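You operate a simulated robot arm through the tools that you are given. There is no shell and no other tool.

You run a simulated robot arm. Do the job below in one go: nothing can be reset, and whatever is moved stays where it is left.

JOB
Put the two-dot beaker in the sink bowl. Push the bags drawer shut. Open the processor plates drawer, put the check block on the wash plate bench away in the inside of the processor plates drawer and shut the drawer again. Fetch the yellow round brush and stand it on top of the white air filter. Close the cables drawer. Press the stock fridge mute button three times. Open the white cool box lid, take the dye vial from the inside of the blue cool box and leave it on top of the yellow thermometer, then shut the lid. Press the spare fridge mute button two times. Open the tips drawer, put the three-dot trough on the pipette bench away in the inside of the tips drawer, then shut the drawer. Press the brake button two times. Any order will do. Set down upright: two-dot beaker, yellow round brush, dye vial.

The check looks at the end state, three seconds after you hand in, the way a careful person would. Anything else that was tipped, shoved, dropped, spilled or broken makes it a failure. A push-on lid holds only when it is set on centred and level and pressed home; a screw cap is set on level and turned clockwise until tight.

ROBOT AND FRAMES
A 6-joint arm with a four-finger gripper on a trunk, on a base that drives. Base frame: it is fixed to the floor where the robot stands at the start and does not move with it; the origin is under the middle of the robot, x ahead of it, y to its left, z up; the surface under the hand at the start is at about z = 800. Readings come in mm, degrees, newtons and seconds.
With the tool pointing down near the work surface it reaches from about 280 to 700 mm from the robot's upright axis, wherever it stands. Its first joint turns from -166.0 to 166.0 degrees. Places, roughly: bags drawer [-1200, 1300, 600]; brake button [500, 2300, 900]; cables drawer [-800, 5000, 600]; check block [-1000, 5000, 750]; dye vial [-1000, 3750, 750]; inside of the processor plates drawer [700, 6700, 600]; inside of the tips drawer [700, 2700, 600]; processor plates drawer [600, 6700, 600]; sink bowl [600, -100, 600]; spare fridge mute button [400, 6200, 700]; stock fridge mute button [-800, 3800, 700]; three-dot trough [750, 4250, 750]; tips drawer [600, 2700, 600]; two-dot beaker [500, 250, 750]; white air filter (22x19x4 cm) [-1100, 4700, 800]; white cool box lid [-1000, 3700, 1000]; yellow round brush (4x4x15 cm) [-1200, 5000, 900]; yellow thermometer [500, 4000, 750]. Payload 3.43 kg.
Tool frame: the origin (TCP) lies between the finger pads and is the grasp point; the fingertips stand 30 mm ahead of it; z points along the fingers, y is the line along which they close. Largest opening 120 mm; the body of the gripper starts 85 mm behind the TCP.
Orientation is that of the tool frame in the base frame, as a unit quaternion [w, x, y, z]. With the fingers straight down and closing along the base's y, the tool's x points along the base's -x, its y along +y and its z along -z.

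CONTROLS
- The arm moves only by the tool arm_command. Its argument "deltas" is a list of rows, each an object (a shift or turn left out is 0, a gripper value left out holds the last) with "translation": the shift along the base's x, y, z in units of 20 mm (1.0 is 20 mm), a list of three; "delta_rot": the turn, a rotation vector about the base's x, y, z in units of 6 degrees (1.0 is 6 degrees), a list of three; "fingers": the finger opening in mm, from 0 to 120. In form: [{"translation": [tx, ty, tz], "delta_rot": [ax, ay, az], "fingers": fingers}, ...]. A call has 1 to 20 rows; each row shifts and turns the commanded pose from where the row before left it. A call with a number of a shift or a turn outside -1 to 1 is refused whole. Rows are played at 5 a second. More than 50 mm and 8.6 degrees between two rows, or a gripper value outside its range, and nothing of the call is played. Where a pose cannot be reached the arm comes as near as it can. A force on the tool above 40 N (or 10 N above the force at the start of the call, whichever is more), or a blocked arm, ends the call early, and 0.2 s more pass. The fingers move at their own pace and stop on an object; they squeeze with about 35 N. The grip force told is the motor's: it shows also when the fingers shut on nothing. Time passes only in rows, and 0.2 s behind the last, so rows that do not move let the fingers close. The reply holds the time, the measured pose of the TCP, the force on the tool along the base axes, the opening and the grip force, in the units named above and with some noise, with the torque about the TCP (base axes, N m) and any sound that the robot's microphone picked up.
- Cameras (640 x 400 px; columns grow to the right, rows downward): "scene" is now at [55.5, 120.8, 1610.7]; the picture's right is [-0.25, -0.97, 0.00], its down [-0.74, 0.19, -0.65] and it looks along [0.63, -0.16, -0.76] (base axes); focal length 276 px, centre (320, 200). "wrist" rides on the gripper at [71, -17, -121] in the tool frame; the picture's right is [0.23, 0.97, 0.00], its down [-0.81, 0.19, -0.55] and it looks along [-0.54, 0.13, 0.83] (tool axes); focal length 275 px, centre (320, 200). There is no depth. A picture from a camera that has moved, and an enlarged one, comes with that camera's place and axes in the base frame and with its lens.
- camera(camera): a new picture of that camera. It takes no simulated time.
- raise_lower(by): slides the trunk up (or, below 0, down) by that many mm; the arm and the scene camera ride with it, the base frame stays. It gives what a move gives, with no picture.
- base_move(legs): drives the robot by 1 to 6 legs, each [ahead, left, turn to the left] in mm, mm and degrees, along the robot's own axes; the way and the turn of a leg run together, so that a leg with both is an arc; at most 1500 mm and 180 degrees a leg. The arm and the cameras ride along, it lands a little off, and it stops where it bumps. It gives what a move gives.
- turn_head(pan, tilt): turns the head with the scene camera to pan (to the left, within 120 degrees either way) and tilt (down, from -29 to 69), counted from straight ahead of the robot. It gives what a move gives.
- enlarge(camera, box): a new picture of the part [left, top, right, bottom] of that camera's present view, enlarged. It takes no simulated time.
- job_done(): hands the job in; it is judged then, once.

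Places have to be worked out from the pictures, the camera data and where the tool is seen. Open the gripper and draw the arm clear of the work before you hand the job in, unless the task says otherwise.

The tools are called after "Call:" as name(argument=value, ...) on one line, values as JSON. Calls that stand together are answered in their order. arm_command: Moves the arm, as the interface text tells. Its arguments: {"type":"object","properties":{"deltas":{"type":"array","items":{"type":"object","properties":{"translation":{"type":"array","items":{"type":"number"}},"delta_rot":{"type":"array","items":{"type":"number"}},"fingers":{"type":"number"}}}}},"required":["deltas"]} The other tools are called the same way: raise_lower (by) slides the trunk up or down; base_move (legs) drives the base; turn_head (pan, tilt) turns the head that bears the scene camera; camera (camera) takes a picture; enlarge (camera, box) takes an enlarged picture of a part of a camera's view; job_done () hands the job in.

At the start:

```text
t: 0.0
ee_pos: [555.1, 53.3, 1007.2]
tcp_rot: [0.0, 0.0, 1.0, 0.0]
contact_force: [-0.7, 0.5, 0.1]
wrist_torque: [0.02, 0.0, -0.03]
width: 119.9
finger_force: 0.1
trunk travel left (down, up): [-125.0, 315.0]
robot x, y, heading: [1.2, 1.3, -0.0]
head pan, tilt: [-14.6, 49.7]
```

scene: 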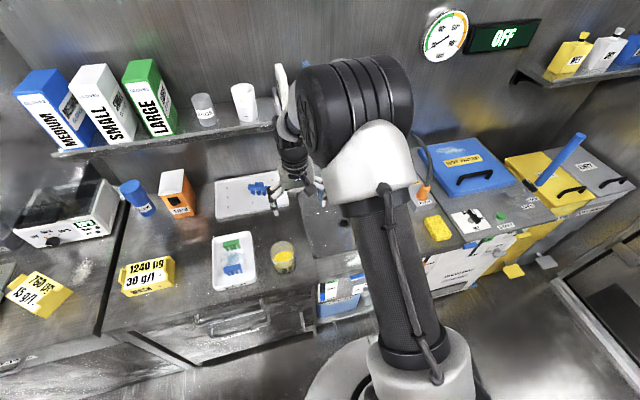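
wrist: 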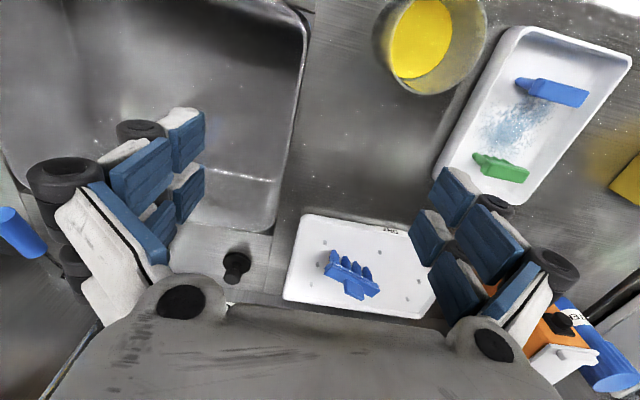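

I start by looking closely at the beaker and the sink from both cameras.

Call:
enlarge(camera="scene", box=[200, 160, 360, 300])

Call:
enlarge(camera="wrist", box=[280, 0, 640, 225])

Call:
turn_head(pan=10, tilt=50)

Call:
camera(camera="scene")

```text
2.86 times, centred on (280, 230) of scene
camera zoom: at [55.5, 120.8, 1610.7], right [-0.25, -0.97, 0.0], down [-0.74, 0.19, -0.65], along [0.63, -0.16, -0.76], focal length 787 px, centre (434, 114)
```

zoom: 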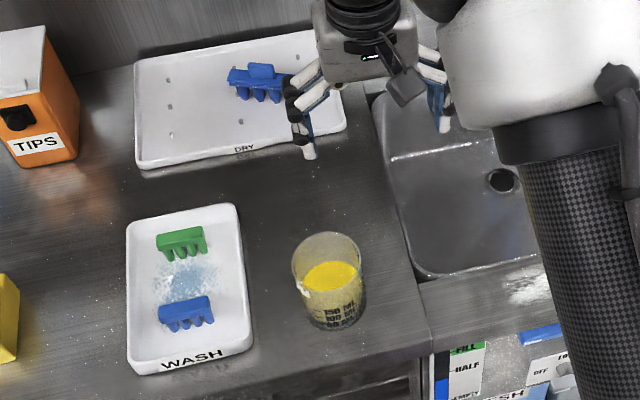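

```text
1.78 times, centred on (460, 112) of wrist
camera zoom: at [483.7, 37.3, 1128.6], right [-0.23, 0.97, 0.0], down [0.81, 0.19, 0.55], along [0.54, 0.13, -0.83], focal length 489 px, centre (71, 356)
```

zoom: 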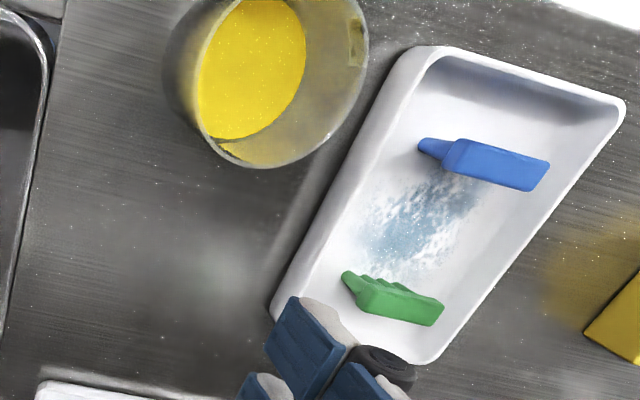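

```text
t: 0.9
ee_pos: [554.7, 54.0, 1006.8]
tcp_rot: [0.002, 0.0, 1.0, 0.0]
contact_force: [0.6, -0.6, 0.1]
wrist_torque: [0.0, -0.01, 0.04]
width: 119.8
finger_force: 0.1
trunk travel left (down, up): [-125.0, 315.0]
robot x, y, heading: [-1.2, 0.8, 0.0]
head pan, tilt: [10.0, 50.0]
```

```text
taken
camera scene: at [56.6, 153.5, 1610.3], right [0.17, -0.98, 0.0], down [-0.75, -0.13, -0.64], along [0.63, 0.11, -0.77], focal length 276 px, centre (320, 200)
```

scene: 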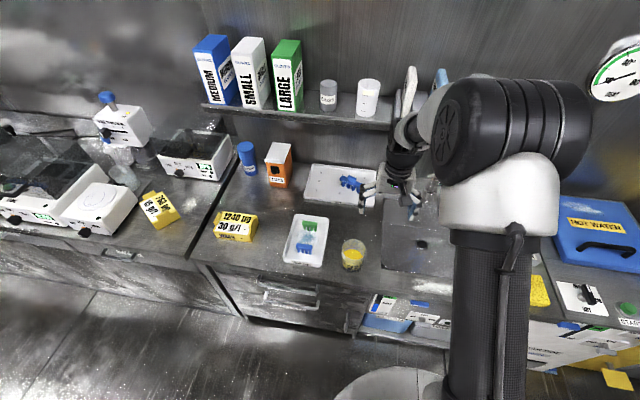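

The only beaker on the bench that I see is the one with yellow liquid, at about (480, 124). I zoom in to find its dots and check the shelf cups.

Call:
enlarge(camera="scene", box=[325, 225, 381, 285])

Call:
enlarge(camera="scene", box=[300, 65, 400, 130])

Call:
enlarge(camera="wrist", box=[360, 0, 500, 110])

Call:
enlarge(camera="scene", box=[0, 80, 250, 240])

```text
6.67 times, centred on (353, 255) of scene
camera zoom: at [56.6, 153.5, 1610.3], right [0.17, -0.98, 0.0], down [-0.75, -0.13, -0.64], along [0.63, 0.11, -0.77], focal length 1837 px, centre (100, -167)
```

zoom: 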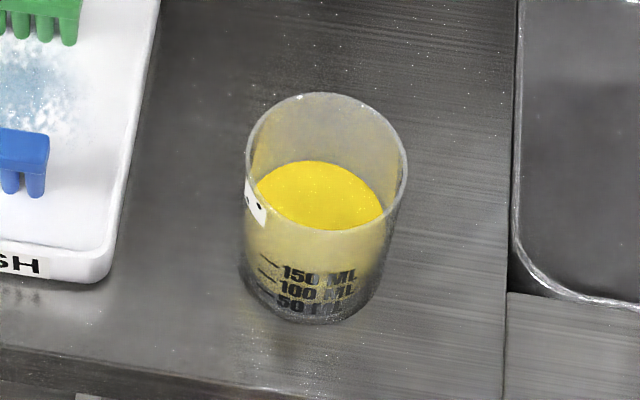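

```text
6.15 times, centred on (350, 98) of scene
camera zoom: at [56.6, 153.5, 1610.3], right [0.17, -0.98, 0.0], down [-0.75, -0.13, -0.64], along [0.63, 0.11, -0.77], focal length 1696 px, centre (135, 831)
```

zoom: 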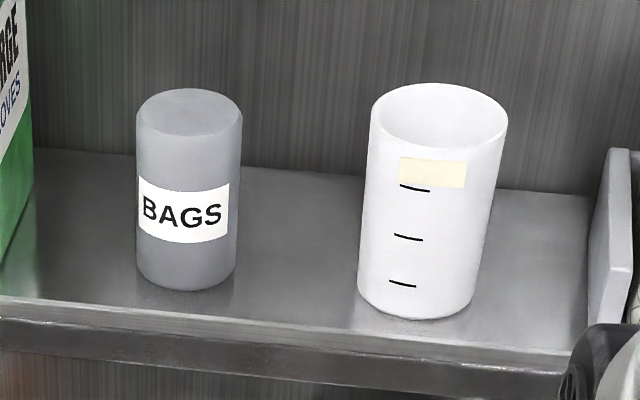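

```text
3.64 times, centred on (430, 55) of wrist
camera zoom: at [483.7, 37.3, 1128.6], right [-0.23, 0.97, 0.0], down [0.81, 0.19, 0.55], along [0.54, 0.13, -0.83], focal length 1001 px, centre (-80, 727)
```

zoom: 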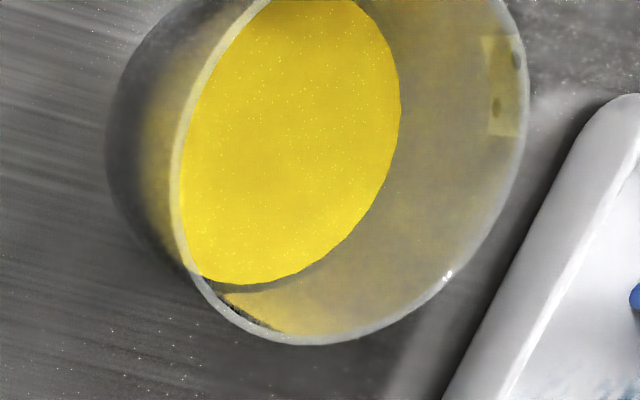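

```text
2.50 times, centred on (125, 160) of scene
camera zoom: at [56.6, 153.5, 1610.3], right [0.17, -0.98, 0.0], down [-0.75, -0.13, -0.64], along [0.63, 0.11, -0.77], focal length 689 px, centre (808, 300)
```

zoom: 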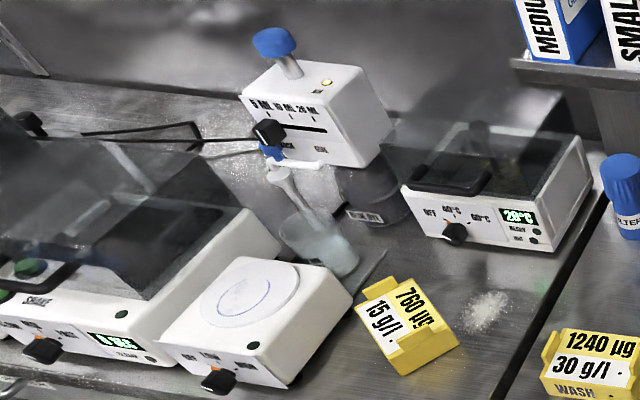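

The beaker's label shows two dots, so it is the right one: about 70 mm wide, centre near (470, 123), rim around z≈895. I move the hand above it.

Call:
arm_command(deltas=[{"translation": [-0.85, 0.7, 0]}, {"translation": [-0.85, 0.7, 0]}, {"translation": [-0.85, 0.7, 0]}, {"translation": [-0.85, 0.7, 0]}, {"translation": [-0.85, 0.7, 0]}, {}])

Call:
camera(camera="wrist")

Call:
camera(camera="scene")

```text
t: 2.3
ee_pos: [471.3, 122.8, 1007.3]
tcp_rot: [0.0, 0.0, 1.0, 0.0]
contact_force: [-0.1, -0.1, 0.9]
wrist_torque: [-0.02, -0.01, -0.03]
width: 119.9
finger_force: 0.1
trunk travel left (down, up): [-125.0, 315.0]
robot x, y, heading: [-1.4, 0.5, -0.1]
head pan, tilt: [10.0, 50.0]
```

```text
taken
camera wrist: at [399.5, 106.2, 1127.8], right [-0.23, 0.97, 0.0], down [0.81, 0.19, 0.55], along [0.54, 0.13, -0.83], focal length 275 px, centre (320, 200)
```

wrist: 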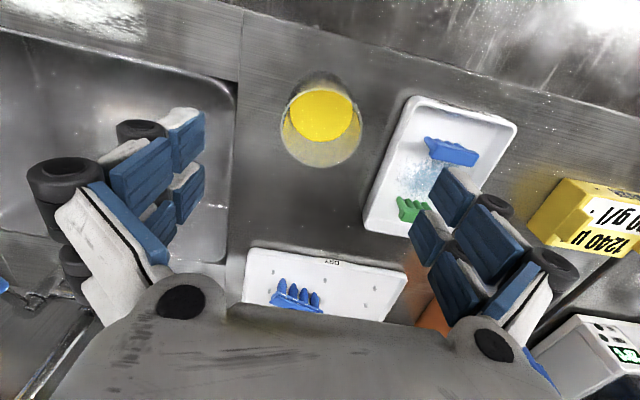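

```text
taken
camera scene: at [56.7, 153.4, 1610.3], right [0.17, -0.98, 0.0], down [-0.75, -0.13, -0.64], along [0.63, 0.11, -0.77], focal length 276 px, centre (320, 200)
```

scene: 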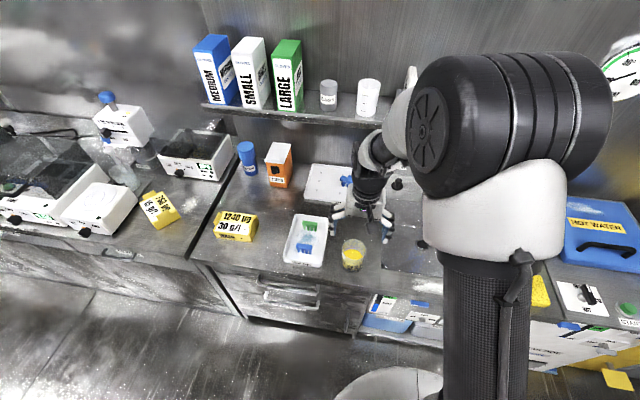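

The beaker's rim centre works out to about (475, 125), right under the hand. I line up, descend to about z=848 and close gently.

Call:
arm_command(deltas=[{"translation": [0.17, 0.12, 0], "fingers": 104}, {"translation": [0, 0, -1]}, {"translation": [0, 0, -1]}, {"translation": [0, 0, -1]}, {"translation": [0, 0, -1]}, {"translation": [0, 0, -1]}, {"translation": [0, 0, -1]}, {"translation": [0, 0, -1]}, {"translation": [0, 0, -0.8]}, {}])

Call:
camera(camera="wrist")

Call:
enlarge(camera="scene", box=[280, 140, 460, 290])

```text
t: 4.5
ee_pos: [472.4, 125.5, 852.5]
tcp_rot: [0.0, 0.0, 1.0, 0.0]
contact_force: [-1.1, 0.8, 0.4]
wrist_torque: [-0.01, -0.03, 0.03]
width: 104.4
finger_force: 0.0
trunk travel left (down, up): [-125.0, 315.0]
robot x, y, heading: [-1.0, -2.8, 0.2]
head pan, tilt: [10.0, 50.0]
```

```text
taken
camera wrist: at [401.0, 109.6, 971.4], right [-0.23, 0.97, 0.0], down [0.81, 0.19, 0.55], along [0.54, 0.13, -0.83], focal length 275 px, centre (320, 200)
```

wrist: 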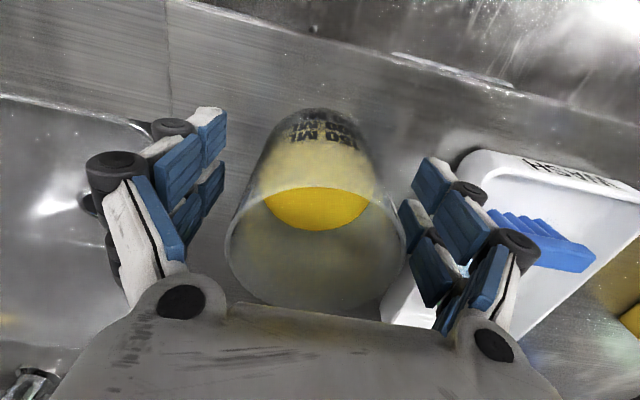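

```text
2.67 times, centred on (370, 215) of scene
camera zoom: at [56.5, 153.6, 1610.3], right [0.17, -0.98, 0.0], down [-0.75, -0.13, -0.64], along [0.63, 0.11, -0.77], focal length 735 px, centre (187, 160)
```

zoom: 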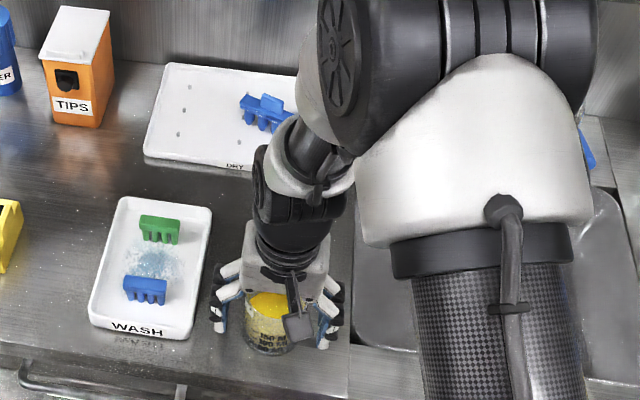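

The beaker sits centred between the fingers. I close on it.

Call:
arm_command(deltas=[{"fingers": 60}, {}, {}, {}, {}])

Call:
turn_head(pan=-35, tilt=50)

Call:
camera(camera="scene")

```text
t: 5.7
ee_pos: [472.6, 125.0, 850.8]
tcp_rot: [0.001, 0.0, 1.0, -0.001]
contact_force: [0.3, 0.4, 1.3]
wrist_torque: [0.02, 0.03, -0.03]
width: 71.3
finger_force: 35.6
trunk travel left (down, up): [-125.0, 315.0]
robot x, y, heading: [3.9, 0.0, 0.1]
head pan, tilt: [10.0, 50.0]
```

```text
t: 6.8
ee_pos: [472.0, 125.3, 850.3]
tcp_rot: [0.001, 0.0, 1.0, 0.0]
contact_force: [-0.3, 0.4, 2.2]
wrist_torque: [0.03, -0.01, -0.02]
width: 71.3
finger_force: 34.7
trunk travel left (down, up): [-125.0, 315.0]
robot x, y, heading: [-1.2, -1.1, 0.0]
head pan, tilt: [-35.0, 50.0]
```

```text
taken
camera scene: at [43.7, 96.1, 1610.3], right [-0.57, -0.82, 0.0], down [-0.63, 0.44, -0.64], along [0.53, -0.37, -0.77], focal length 276 px, centre (320, 200)
```

scene: 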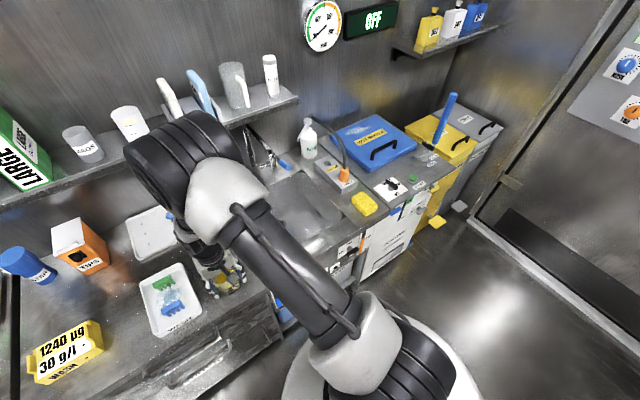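

Gripped at 71 mm. I lift it slowly clear of the bench and look at the sink from above with the wrist camera.

Call:
arm_command(deltas=[{"translation": [0, 0, 0.5]}, {"translation": [0, 0, 0.7]}, {"translation": [0, 0, 0.7]}, {"translation": [0, 0, 0.7]}, {"translation": [0, 0, 0.7]}, {"translation": [0, 0, 0.5]}, {"translation": [0, 0, 0.2]}, {}])

Call:
camera(camera="wrist")

Call:
enlarge(camera="scene", box=[200, 100, 400, 260])

```text
t: 8.6
ee_pos: [473.2, 124.6, 930.1]
tcp_rot: [0.0, -0.001, 1.0, 0.0]
contact_force: [0.0, 0.4, -1.9]
wrist_torque: [0.0, 0.0, 0.03]
width: 71.4
finger_force: 35.2
trunk travel left (down, up): [-125.0, 315.0]
robot x, y, heading: [0.9, -1.6, -0.2]
head pan, tilt: [-35.0, 50.0]
```

```text
taken
camera wrist: at [402.3, 108.5, 1052.0], right [-0.23, 0.97, 0.0], down [0.81, 0.19, 0.55], along [0.54, 0.13, -0.83], focal length 275 px, centre (320, 200)
```

wrist: 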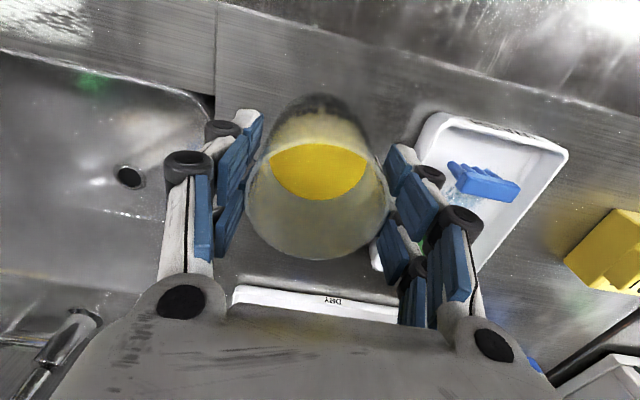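

```text
2.50 times, centred on (300, 180) of scene
camera zoom: at [43.9, 96.1, 1610.3], right [-0.57, -0.82, 0.0], down [-0.63, 0.44, -0.64], along [0.53, -0.37, -0.77], focal length 689 px, centre (370, 250)
```

zoom: 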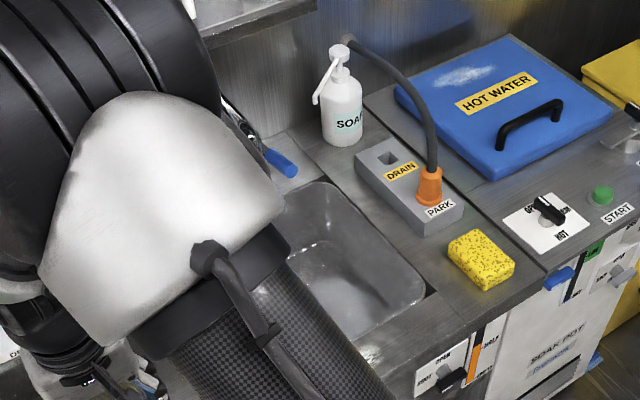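

Triangulating the drain from two views gives a sink floor at about z≈650 with the drain near (695, -147); the bowl spans roughly x 482–770, y -318–25. I carry the beaker to about (572, -100) above the bowl.

Call:
arm_command(deltas=[{"translation": [0.2, -0.4, 0]}, {"translation": [0.3, -0.7, 0]}, {"translation": [0.4, -0.9, 0]}, {"translation": [0.4, -0.9, 0]}, {"translation": [0.4, -0.9, 0]}, {"translation": [0.4, -0.9, 0]}, {"translation": [0.4, -0.9, 0]}, {"translation": [0.4, -0.9, 0]}, {"translation": [0.4, -0.9, 0]}, {"translation": [0.4, -0.9, 0]}, {"translation": [0.4, -0.9, 0]}, {"translation": [0.4, -0.9, 0]}, {"translation": [0.3, -0.7, 0]}, {"translation": [0.1, -0.3, 0]}, {}])

Call:
camera(camera="wrist")

Call:
camera(camera="scene")

```text
t: 11.8
ee_pos: [572.5, -97.2, 930.5]
tcp_rot: [0.0, 0.0, 1.0, 0.0]
contact_force: [0.0, 0.4, -0.8]
wrist_torque: [0.02, 0.01, -0.01]
width: 71.1
finger_force: 34.8
trunk travel left (down, up): [-125.0, 315.0]
robot x, y, heading: [-2.9, 2.0, 0.0]
head pan, tilt: [-35.0, 50.0]
```

```text
taken
camera wrist: at [501.2, -113.0, 1051.5], right [-0.23, 0.97, 0.0], down [0.81, 0.19, 0.55], along [0.54, 0.13, -0.83], focal length 275 px, centre (320, 200)
```

wrist: 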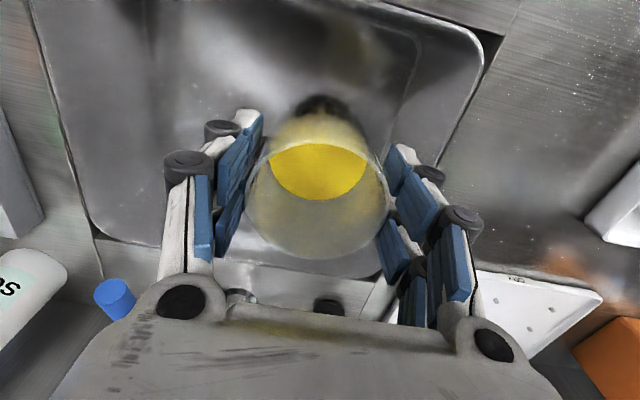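

```text
taken
camera scene: at [43.9, 96.0, 1610.3], right [-0.57, -0.82, 0.0], down [-0.63, 0.44, -0.64], along [0.53, -0.37, -0.77], focal length 276 px, centre (320, 200)
```

scene: 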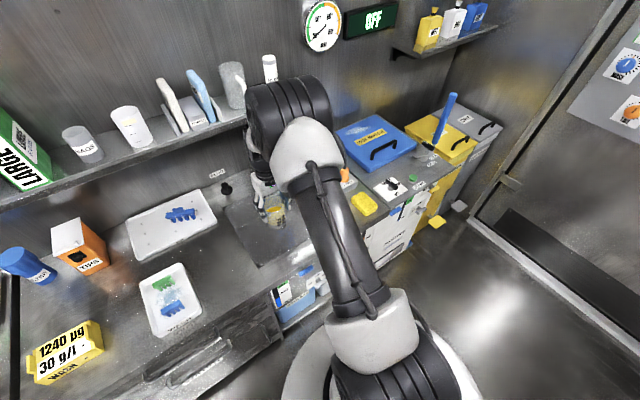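

The hand is over the bowl with clear room around. I lower to just above the sink floor.

Call:
arm_command(deltas=[{"translation": [0, 0, -0.5]}, {"translation": [0, 0, -0.9]}, {"translation": [0, 0, -0.9]}, {"translation": [0, 0, -0.9]}, {"translation": [0, 0, -0.9]}, {"translation": [0, 0, -0.9]}, {"translation": [0, 0, -0.9]}, {"translation": [0, 0, -0.9]}, {"translation": [0, 0, -0.9]}, {"translation": [0, 0, -0.9]}, {"translation": [0, 0, -0.9]}, {"translation": [0, 0, -0.5]}, {"translation": [0, 0, -0.3]}, {}])

Call:
camera(camera="wrist")

Call:
enlarge(camera="scene", box=[200, 150, 340, 280])

```text
t: 14.8
ee_pos: [572.7, -97.6, 728.0]
tcp_rot: [0.004, -0.001, 1.0, -0.001]
contact_force: [-1.6, -1.1, 26.3]
wrist_torque: [-0.12, -0.04, -0.04]
width: 71.4
finger_force: 34.7
trunk travel left (down, up): [-125.0, 315.0]
robot x, y, heading: [-1.6, 0.0, -0.0]
head pan, tilt: [-35.0, 50.0]
```

```text
taken
camera wrist: at [501.3, -113.5, 848.3], right [-0.23, 0.97, 0.0], down [0.81, 0.19, 0.56], along [0.54, 0.13, -0.83], focal length 275 px, centre (320, 200)
```

wrist: 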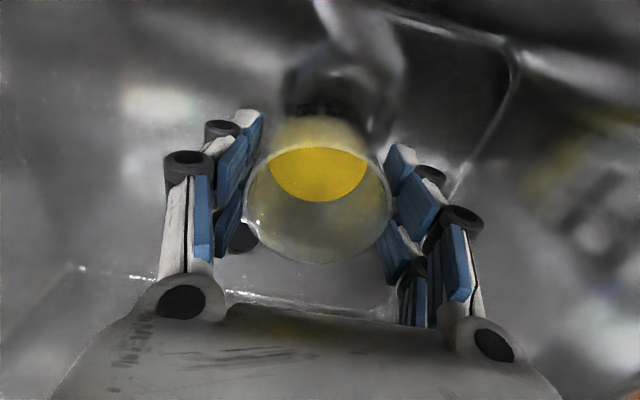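

```text
3.08 times, centred on (270, 215) of scene
camera zoom: at [41.1, 96.2, 1610.5], right [-0.57, -0.82, 0.0], down [-0.63, 0.44, -0.64], along [0.53, -0.37, -0.77], focal length 848 px, centre (474, 154)
```

zoom: 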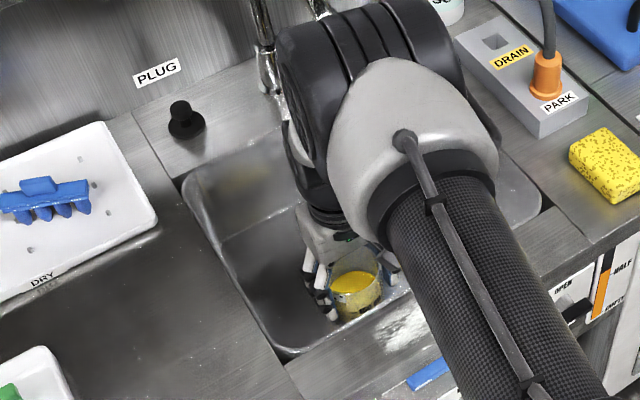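

The base touched the bowl floor at TCP z≈728 (26 N up, hardly any torque). I ease the pressure by about 3 mm, then open a little.

Call:
arm_command(deltas=[{"translation": [0, 0, 0.13]}, {}])

Call:
arm_command(deltas=[{"fingers": 100}, {}, {}, {}])

Call:
camera(camera="wrist")

```text
t: 15.4
ee_pos: [571.7, -97.7, 727.4]
tcp_rot: [0.001, 0.0, 1.0, 0.0]
contact_force: [3.5, -1.9, 11.9]
wrist_torque: [-0.16, -0.82, -0.03]
width: 71.3
finger_force: 35.0
trunk travel left (down, up): [-125.0, 315.0]
robot x, y, heading: [3.2, -3.0, 0.3]
head pan, tilt: [-35.0, 50.0]
```

```text
t: 16.4
ee_pos: [572.7, -97.3, 727.4]
tcp_rot: [0.0, 0.0, 1.0, 0.0]
contact_force: [0.7, 0.0, 0.2]
wrist_torque: [-0.01, 0.03, 0.02]
width: 99.7
finger_force: 0.0
trunk travel left (down, up): [-125.0, 315.0]
robot x, y, heading: [0.8, -0.4, -0.0]
head pan, tilt: [-35.0, 50.0]
```

```text
taken
camera wrist: at [500.2, -112.9, 848.6], right [-0.23, 0.97, 0.0], down [0.81, 0.19, 0.55], along [0.54, 0.13, -0.83], focal length 275 px, centre (320, 200)
```

wrist: 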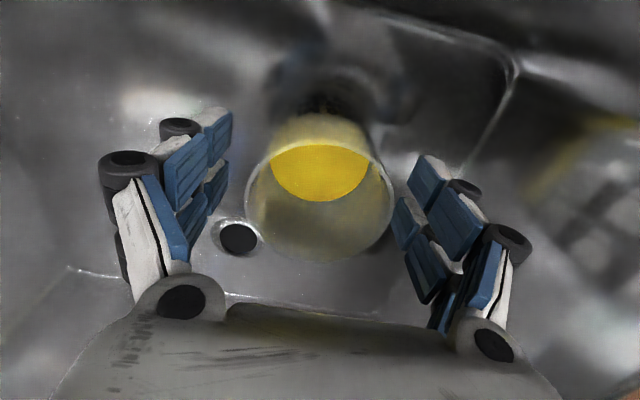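

Released and standing. I raise the hand straight up and confirm from above.

Call:
arm_command(deltas=[{"translation": [0, 0, 0.5]}, {"translation": [0, 0, 1]}, {"translation": [0, 0, 1]}, {"translation": [0, 0, 1]}, {"translation": [0, 0, 1]}, {"translation": [0, 0, 1]}, {"translation": [0, 0, 1]}, {"translation": [0, 0, 1]}, {"translation": [0, 0, 1]}, {"translation": [0, 0, 1]}, {"translation": [0, 0, 1]}, {"translation": [0, 0, 1]}, {"translation": [0, 0, 1]}, {"translation": [0, 0, 1]}, {}])

Call:
camera(camera="wrist")

Call:
turn_head(pan=60, tilt=35)

Call:
camera(camera="scene")

Call:
turn_head(pan=115, tilt=30)

Call:
camera(camera="scene")

```text
t: 19.6
ee_pos: [571.9, -95.6, 1000.8]
tcp_rot: [-0.001, 0.0, 1.0, 0.0]
contact_force: [0.2, 0.4, -0.3]
wrist_torque: [-0.05, 0.01, -0.01]
width: 100.0
finger_force: 0.0
trunk travel left (down, up): [-125.0, 315.0]
robot x, y, heading: [1.4, 2.5, -0.0]
head pan, tilt: [-35.0, 50.0]
```

```text
taken
camera wrist: at [499.9, -112.2, 1121.7], right [-0.23, 0.97, 0.0], down [0.81, 0.19, 0.55], along [0.54, 0.13, -0.83], focal length 275 px, centre (320, 200)
```

wrist: 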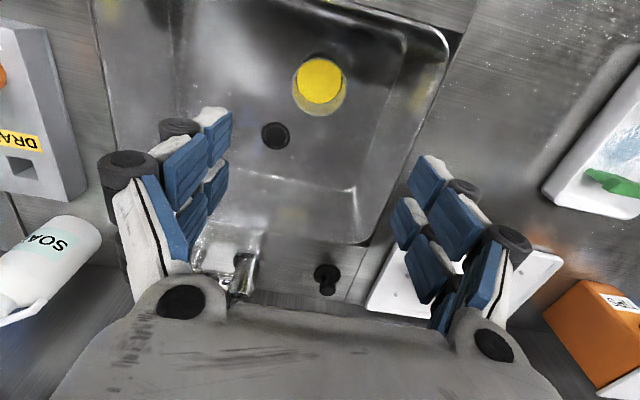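

```text
t: 21.3
ee_pos: [570.3, -97.5, 1000.6]
tcp_rot: [0.0, 0.0, 1.0, -0.001]
contact_force: [0.5, 0.0, 0.4]
wrist_torque: [0.01, -0.01, 0.0]
width: 100.1
finger_force: 0.0
trunk travel left (down, up): [-125.0, 315.0]
robot x, y, heading: [0.7, -1.4, 0.1]
head pan, tilt: [60.0, 35.0]
```

```text
taken
camera scene: at [24.8, 216.4, 1632.0], right [0.87, -0.5, 0.0], down [-0.29, -0.5, -0.82], along [0.41, 0.71, -0.57], focal length 276 px, centre (320, 200)
```

scene: 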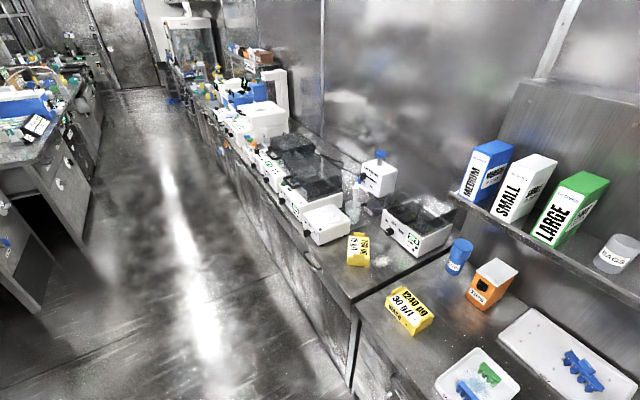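

```text
t: 22.6
ee_pos: [570.8, -95.8, 999.9]
tcp_rot: [0.0, 0.0, 1.0, 0.0]
contact_force: [-0.5, 0.0, -0.1]
wrist_torque: [-0.01, -0.02, -0.02]
width: 100.0
finger_force: 0.1
trunk travel left (down, up): [-125.0, 315.0]
robot x, y, heading: [-1.5, -5.3, 0.1]
head pan, tilt: [115.0, 30.0]
```

```text
taken
camera scene: at [-57.4, 222.2, 1639.8], right [0.91, 0.42, 0.0], down [0.21, -0.45, -0.87], along [-0.37, 0.79, -0.5], focal length 276 px, centre (320, 200)
```

scene: 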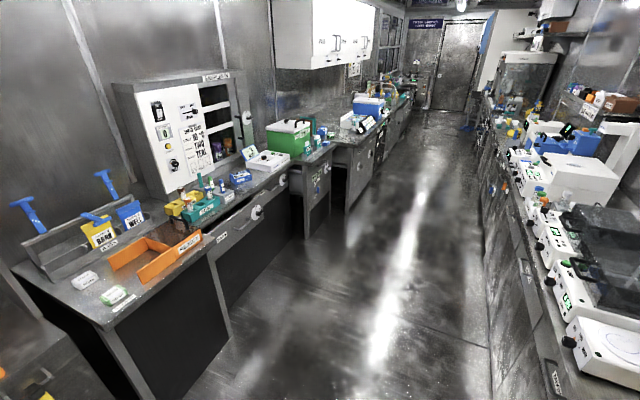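

The beaker stands upright in the bowl. Next I fold the arm in toward the trunk so I can drive down the aisle.

Call:
arm_command(deltas=[{"translation": [-1, 0.4, 0]}, {"translation": [-1, 0.4, 0]}, {"translation": [-1, 0.4, 0]}, {"translation": [-1, 0.4, 0]}, {"translation": [-1, 0.4, 0]}, {"translation": [-1, 0.4, 0]}, {"translation": [-1, 0.4, 0]}, {"translation": [-1, 0.4, 0]}, {"translation": [-1, 0.4, 0]}, {"translation": [-1, 0.4, 0]}, {"translation": [-1, 0.4, 0]}, {"translation": [-1, 0.4, 0]}, {}])

Call:
turn_head(pan=-60, tilt=60)

Call:
camera(camera="scene")

```text
t: 25.4
ee_pos: [331.9, -0.1, 1000.0]
tcp_rot: [0.0, 0.0, 1.0, 0.001]
contact_force: [-0.1, -0.2, -0.1]
wrist_torque: [-0.01, -0.01, -0.02]
width: 99.9
finger_force: 0.1
trunk travel left (down, up): [-125.0, 315.0]
robot x, y, heading: [-1.1, -1.8, 0.2]
head pan, tilt: [115.0, 30.0]
```

```text
t: 28.0
ee_pos: [331.8, 0.7, 999.8]
tcp_rot: [0.0, 0.0, 1.0, 0.0]
contact_force: [-0.2, -0.4, -0.4]
wrist_torque: [0.0, 0.04, -0.01]
width: 99.9
finger_force: 0.0
trunk travel left (down, up): [-125.0, 315.0]
robot x, y, heading: [-1.5, -2.0, -0.0]
head pan, tilt: [-60.0, 60.0]
```

```text
taken
camera scene: at [14.1, 82.5, 1597.7], right [-0.87, -0.5, 0.0], down [-0.43, 0.75, -0.5], along [0.25, -0.43, -0.87], focal length 276 px, centre (320, 200)
```

scene: 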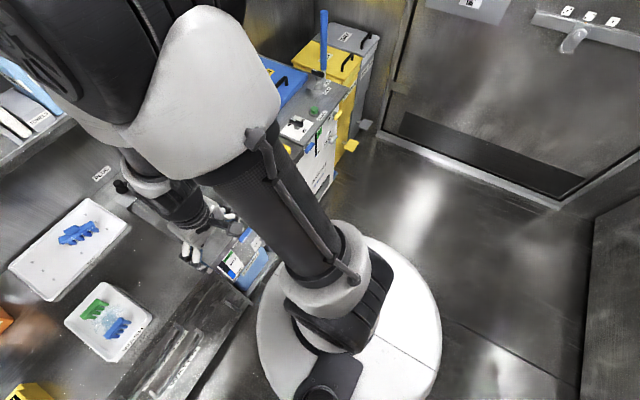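

The base is a round disc about 375 mm in radius and the aisle runs roughly x from -1000 to 450. I turn to face +y and drive up toward the bags drawer, keeping mid-aisle.

Call:
base_move(legs=[[0, 0, 90], [700, 150, 0]])

Call:
turn_head(pan=60, tilt=35)

Call:
camera(camera="scene")

Call:
turn_head(pan=90, tilt=45)

Call:
camera(camera="scene")

```text
t: 35.8
ee_pos: [-182.1, 1019.1, 1000.8]
tcp_rot: [-0.001, 0.717, -0.697, 0.0]
contact_force: [-1.0, -0.5, -0.3]
wrist_torque: [0.01, 0.0, 0.03]
width: 100.3
finger_force: 0.0
trunk travel left (down, up): [-125.0, 315.0]
robot x, y, heading: [-173.0, 689.2, 91.8]
head pan, tilt: [-60.0, 60.0]
```

```text
t: 37.8
ee_pos: [-180.7, 1018.8, 999.7]
tcp_rot: [0.0, 0.718, -0.696, -0.001]
contact_force: [-1.1, -0.2, 0.4]
wrist_torque: [0.02, 0.01, 0.02]
width: 100.1
finger_force: 0.0
trunk travel left (down, up): [-125.0, 315.0]
robot x, y, heading: [-168.8, 689.8, 91.5]
head pan, tilt: [60.0, 35.0]
```

```text
taken
camera scene: at [-386.6, 705.4, 1632.0], right [0.47, 0.88, 0.0], down [0.51, -0.27, -0.82], along [-0.72, 0.39, -0.57], focal length 276 px, centre (320, 200)
```

scene: 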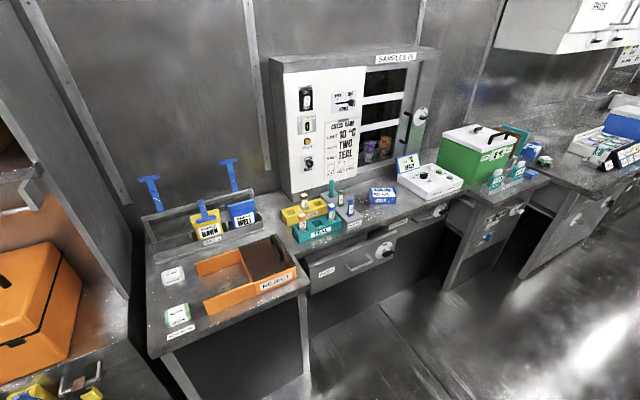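

```text
t: 38.8
ee_pos: [-181.6, 1020.1, 1000.9]
tcp_rot: [0.0, 0.718, -0.696, 0.0]
contact_force: [0.1, -0.6, -0.3]
wrist_torque: [0.01, 0.0, -0.01]
width: 100.0
finger_force: 0.1
trunk travel left (down, up): [-125.0, 315.0]
robot x, y, heading: [-170.3, 687.8, 91.8]
head pan, tilt: [90.0, 45.0]
```

```text
taken
camera scene: at [-390.3, 661.3, 1617.2], right [-0.03, 1.0, 0.0], down [0.71, 0.02, -0.71], along [-0.71, -0.02, -0.71], focal length 276 px, centre (320, 200)
```

scene: 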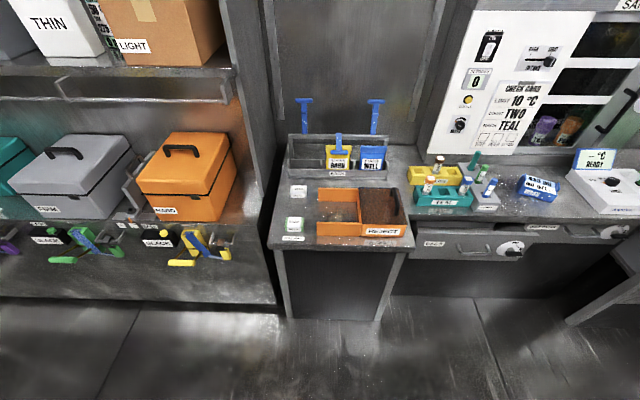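

I see drawers under the check bench; I zoom to read the labels.

Call:
enlarge(camera="scene", box=[390, 150, 640, 300])

Call:
base_move(legs=[[600, 0, 0]])

Call:
camera(camera="scene")

```text
2.56 times, centred on (515, 225) of scene
camera zoom: at [-390.3, 661.3, 1617.2], right [-0.03, 1.0, 0.0], down [0.71, 0.02, -0.71], along [-0.71, -0.02, -0.71], focal length 705 px, centre (-179, 136)
```

zoom: 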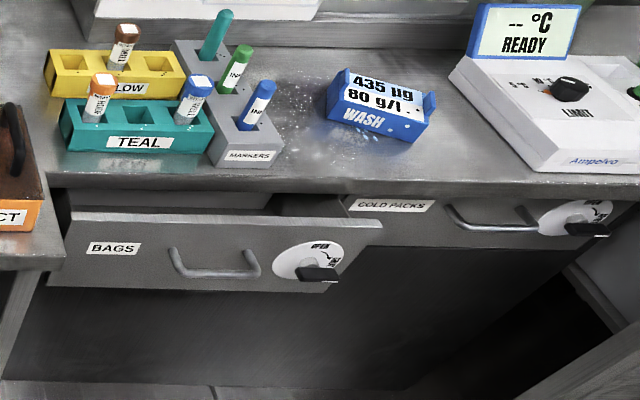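

```text
t: 42.0
ee_pos: [-192.3, 1596.2, 999.9]
tcp_rot: [0.0, 0.714, -0.7, 0.0]
contact_force: [0.1, 0.4, -0.9]
wrist_torque: [-0.02, -0.01, -0.01]
width: 100.2
finger_force: 0.0
trunk travel left (down, up): [-125.0, 315.0]
robot x, y, heading: [-184.2, 1262.8, 91.1]
head pan, tilt: [90.0, 45.0]
```

```text
taken
camera scene: at [-405.2, 1241.4, 1617.2], right [-0.02, 1.0, 0.0], down [0.71, 0.01, -0.71], along [-0.71, -0.01, -0.71], focal length 276 px, centre (320, 200)
```

scene: 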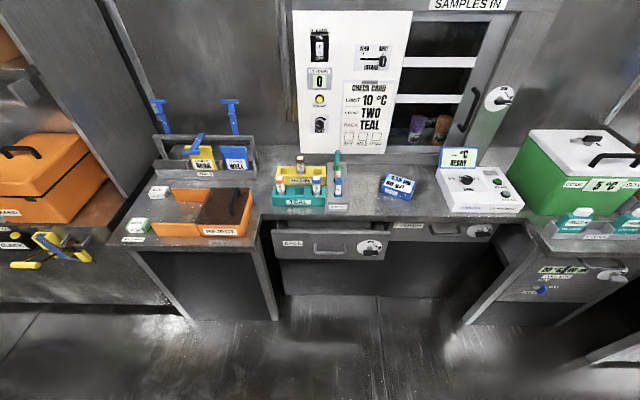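

The BAGS drawer is open a bit. I zoom on it and its knob.

Call:
enlarge(camera="scene", box=[260, 205, 500, 305])

Call:
enlarge(camera="scene", box=[335, 225, 400, 270])

Call:
enlarge(camera="scene", box=[430, 210, 520, 260])

```text
2.67 times, centred on (380, 255) of scene
camera zoom: at [-405.2, 1241.4, 1617.2], right [-0.02, 1.0, 0.0], down [0.71, 0.01, -0.71], along [-0.71, -0.01, -0.71], focal length 735 px, centre (160, 53)
```

zoom: 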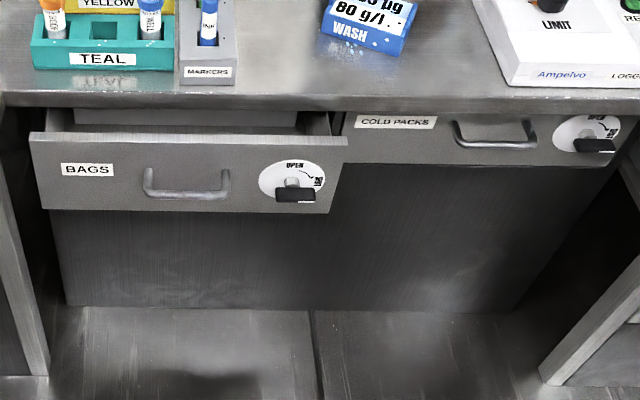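

```text
8.89 times, centred on (368, 248) of scene
camera zoom: at [-405.2, 1241.4, 1617.2], right [-0.02, 1.0, 0.0], down [0.71, 0.01, -0.71], along [-0.71, -0.01, -0.71], focal length 2449 px, centre (-102, -222)
```

zoom: 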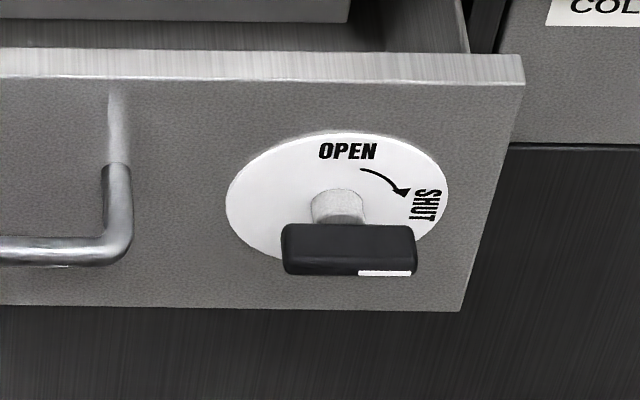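

```text
7.11 times, centred on (475, 235) of scene
camera zoom: at [-405.2, 1241.4, 1617.2], right [-0.02, 1.0, 0.0], down [0.71, 0.01, -0.71], along [-0.71, -0.01, -0.71], focal length 1959 px, centre (-782, -49)
```

zoom: 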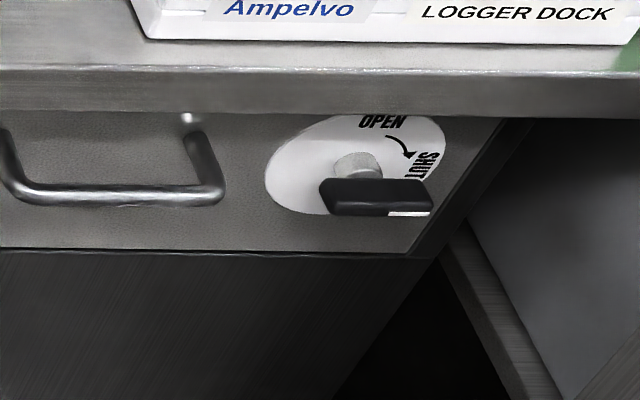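

The BAGS front stands about 95 mm out (handle near (-1066, 1274, 655)); its knob is already on SHUT. I'll face it, drive closer, and push with horizontal fingers.

Call:
base_move(legs=[[0, 0, 88.9], [310, 0, 0]])

Call:
turn_head(pan=0, tilt=45)

Call:
camera(camera="scene")

Call:
camera(camera="wrist")

```text
t: 47.9
ee_pos: [-820.6, 1256.6, 999.9]
tcp_rot: [0.0, 1.0, 0.005, 0.0]
contact_force: [0.2, -0.2, -0.6]
wrist_torque: [-0.01, -0.05, 0.05]
width: 100.0
finger_force: 0.0
trunk travel left (down, up): [-125.0, 315.0]
robot x, y, heading: [-488.8, 1262.6, -179.4]
head pan, tilt: [90.0, 45.0]
```

```text
t: 49.6
ee_pos: [-819.6, 1256.3, 1000.4]
tcp_rot: [-0.001, 1.0, 0.005, 0.0]
contact_force: [-0.9, -0.4, 0.0]
wrist_torque: [0.0, 0.02, -0.04]
width: 99.9
finger_force: 0.2
trunk travel left (down, up): [-125.0, 315.0]
robot x, y, heading: [-488.3, 1260.0, -179.7]
head pan, tilt: [0.0, 45.0]
```

```text
taken
camera scene: at [-547.3, 1119.6, 1617.2], right [-0.01, 1.0, 0.0], down [0.71, 0.01, -0.71], along [-0.71, -0.01, -0.71], focal length 276 px, centre (320, 200)
```

scene: 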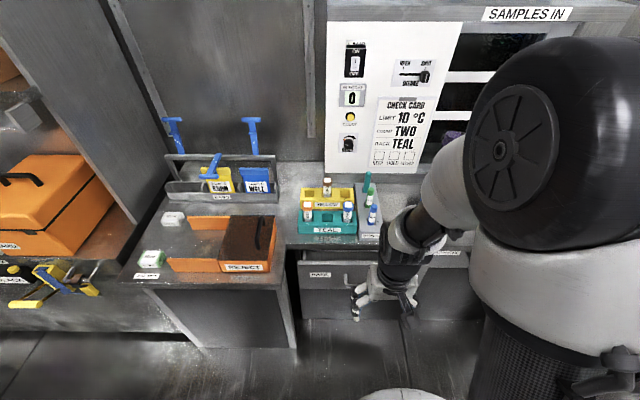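

```text
taken
camera wrist: at [-748.6, 1274.9, 1121.3], right [0.24, -0.97, 0.0], down [-0.81, -0.2, 0.55], along [-0.54, -0.13, -0.83], focal length 275 px, centre (320, 200)
```

wrist: 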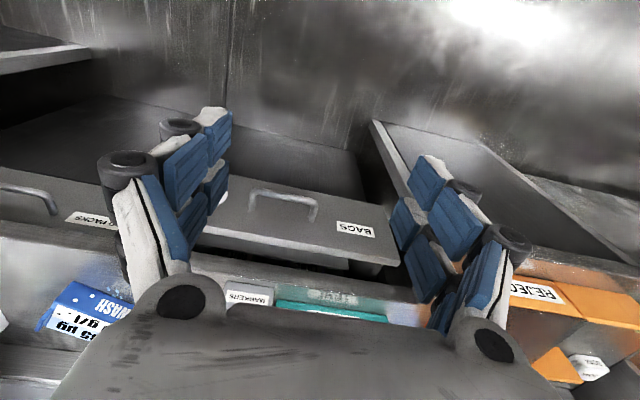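

I rotate the tool to point its fingers at -x while moving out and lowering to handle height, staying clear in front of the drawer, with the fingers closing.

Call:
arm_command(deltas=[{"translation": [-0.35, 0.06, -1], "delta_rot": [0, 1, 0], "fingers": 0}, {"translation": [-0.35, 0.06, -1], "delta_rot": [0, 1, 0]}, {"translation": [-0.35, 0.06, -1], "delta_rot": [0, 1, 0]}, {"translation": [-0.35, 0.06, -1], "delta_rot": [0, 1, 0]}, {"translation": [-0.35, 0.06, -1], "delta_rot": [0, 1, 0]}, {"translation": [-0.35, 0.06, -1], "delta_rot": [0, 1, 0]}, {"translation": [-0.35, 0.06, -1], "delta_rot": [0, 1, 0]}, {"translation": [-0.35, 0.06, -1], "delta_rot": [0, 1, 0]}, {"translation": [-0.35, 0.06, -1], "delta_rot": [0, 1, 0]}, {"translation": [-0.35, 0.06, -1], "delta_rot": [0, 1, 0]}, {"translation": [-0.35, 0.06, -1], "delta_rot": [0, 1, 0]}, {"translation": [-0.35, 0.06, -1], "delta_rot": [0, 1, 0]}, {"translation": [-0.35, 0.06, -1], "delta_rot": [0, 1, 0]}, {"translation": [-0.35, 0.06, -1], "delta_rot": [0, 1, 0]}, {"translation": [-0.35, 0.06, -1], "delta_rot": [0, 1, 0]}, {"translation": [0, 0, -1]}, {"translation": [0, 0, -1]}, {}])

Call:
camera(camera="wrist")

Call:
camera(camera="scene")

```text
t: 53.4
ee_pos: [-970.9, 1275.4, 699.2]
tcp_rot: [-0.002, 0.708, 0.005, -0.707]
contact_force: [0.0, 0.0, -0.2]
wrist_torque: [0.01, 0.01, -0.01]
width: 0.0
finger_force: 33.4
out of reach, approached as far as the arm can: row 3, 4, 5, 15, 16, 17
trunk travel left (down, up): [-125.0, 315.0]
robot x, y, heading: [-486.4, 1259.2, -179.3]
head pan, tilt: [0.0, 45.0]
```

```text
taken
camera wrist: at [-849.5, 1293.8, 628.1], right [0.0, -0.97, -0.24], down [0.55, -0.2, 0.81], along [-0.83, -0.13, 0.54], focal length 275 px, centre (320, 200)
```

wrist: 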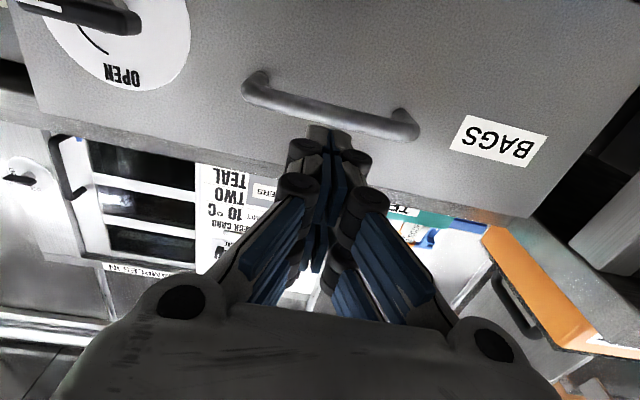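

```text
taken
camera scene: at [-547.3, 1119.7, 1617.2], right [-0.01, 1.0, 0.0], down [0.71, 0.01, -0.71], along [-0.71, -0.01, -0.71], focal length 276 px, centre (320, 200)
```

scene: 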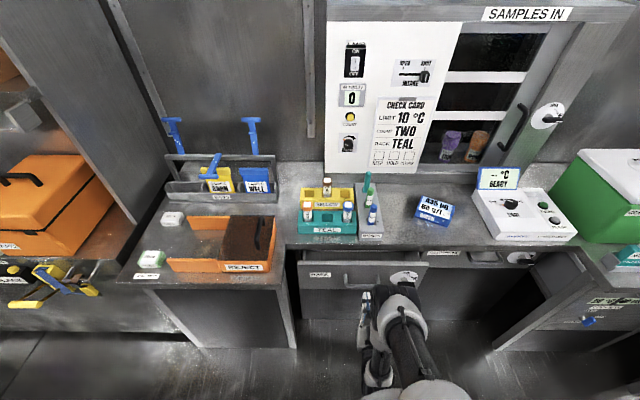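

The fingers point at the panel just above the handle. I lower the trunk by 15 mm and push toward -x in steps.

Call:
raise_lower(by=-15)

Call:
arm_command(deltas=[{"translation": [-1, 0, 0]}, {"translation": [-1, 0, 0]}, {"translation": [-1, 0, 0]}, {"translation": [-0.7, 0, 0]}, {}])

Call:
camera(camera="wrist")

```text
t: 54.0
ee_pos: [-971.0, 1275.0, 683.2]
tcp_rot: [-0.004, 0.708, 0.003, -0.707]
contact_force: [-0.5, 0.0, -0.1]
wrist_torque: [0.02, 0.01, 0.0]
width: 0.0
finger_force: 33.4
trunk travel left (down, up): [-110.0, 330.0]
robot x, y, heading: [-492.0, 1261.1, -179.3]
head pan, tilt: [0.0, 45.0]
```

```text
t: 55.2
ee_pos: [-1044.4, 1276.2, 680.4]
tcp_rot: [-0.003, 0.71, 0.005, -0.705]
contact_force: [1.1, -6.0, -15.4]
wrist_torque: [-0.2, -0.44, 0.02]
width: 6.0
finger_force: 33.4
trunk travel left (down, up): [-110.0, 330.0]
robot x, y, heading: [-489.4, 1260.7, -179.8]
head pan, tilt: [0.0, 45.0]
```

```text
taken
camera wrist: at [-923.4, 1293.7, 610.1], right [0.0, -0.97, -0.24], down [0.55, -0.2, 0.81], along [-0.84, -0.13, 0.53], focal length 275 px, centre (320, 200)
```

wrist: 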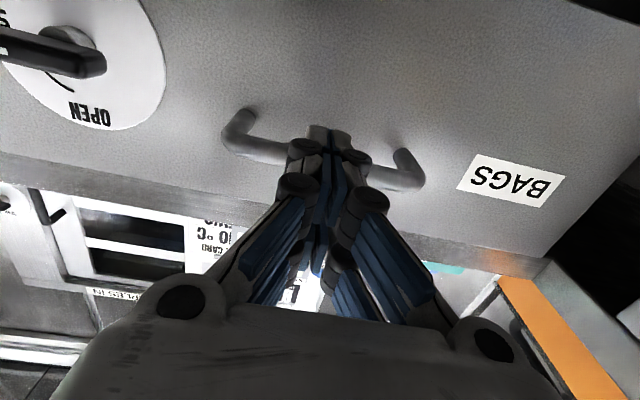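

The fingers ran under the handle bar (bar about z≈687). I back off, lower the trunk and push on the plain panel below the handle instead.

Call:
arm_command(deltas=[{"translation": [1, 0, 0]}, {"translation": [1, 0, 0]}, {"translation": [1, 0, 0]}, {}])

Call:
raise_lower(by=-42)

Call:
camera(camera="wrist")

```text
t: 56.2
ee_pos: [-984.2, 1275.4, 680.2]
tcp_rot: [-0.003, 0.71, 0.004, -0.704]
contact_force: [0.4, -17.9, -20.3]
wrist_torque: [-0.17, -0.5, -0.36]
width: 6.1
finger_force: 33.0
trunk travel left (down, up): [-110.0, 330.0]
robot x, y, heading: [-485.8, 1257.6, -179.6]
head pan, tilt: [0.0, 45.0]
```

```text
t: 56.7
ee_pos: [-992.6, 1274.1, 678.0]
tcp_rot: [0.003, -0.693, -0.005, 0.721]
contact_force: [-2.6, -4.6, 7.3]
wrist_torque: [-0.32, 0.52, -0.9]
width: 6.1
finger_force: 33.5
trunk travel left (down, up): [-94.0, 346.0]
robot x, y, heading: [-486.5, 1257.4, -179.4]
head pan, tilt: [0.0, 45.0]
stopped: the force on the tool passed its limit at 55 N (the readings are from after the stop); the commanded pose is now the measured one
```

```text
taken
camera wrist: at [-875.1, 1294.2, 603.0], right [-0.01, -0.97, -0.24], down [0.59, -0.2, 0.79], along [-0.81, -0.14, 0.57], focal length 275 px, centre (320, 200)
```

wrist: 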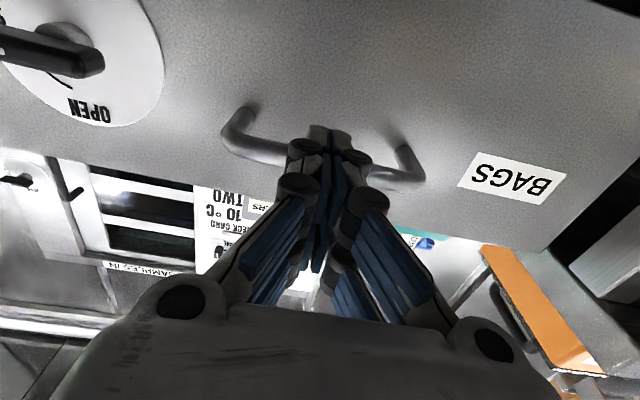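

The fingers have wedged on the bar and pulled the drawer along; I open slightly to free it, then back off.

Call:
arm_command(deltas=[{"fingers": 40}, {}, {}])

Call:
camera(camera="wrist")

```text
t: 57.5
ee_pos: [-991.7, 1275.5, 677.9]
tcp_rot: [0.003, -0.693, -0.005, 0.721]
contact_force: [-0.3, -7.1, 13.8]
wrist_torque: [-0.22, 0.36, 0.05]
width: 6.3
finger_force: 0.0
trunk travel left (down, up): [-94.0, 346.0]
robot x, y, heading: [-489.8, 1262.4, -179.1]
head pan, tilt: [0.0, 45.0]
```

```text
taken
camera wrist: at [-873.9, 1294.3, 603.2], right [0.0, -0.97, -0.24], down [0.58, -0.2, 0.79], along [-0.81, -0.14, 0.57], focal length 275 px, centre (320, 200)
```

wrist: 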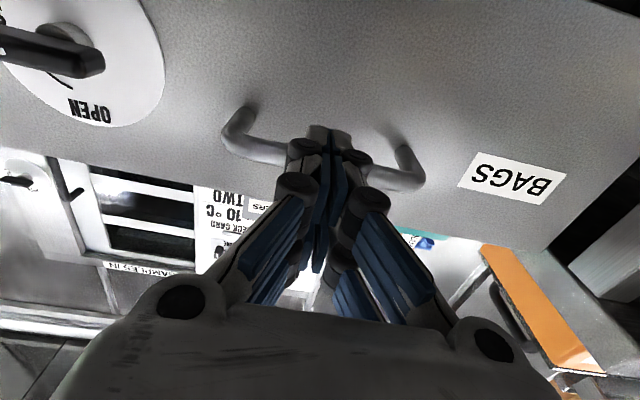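

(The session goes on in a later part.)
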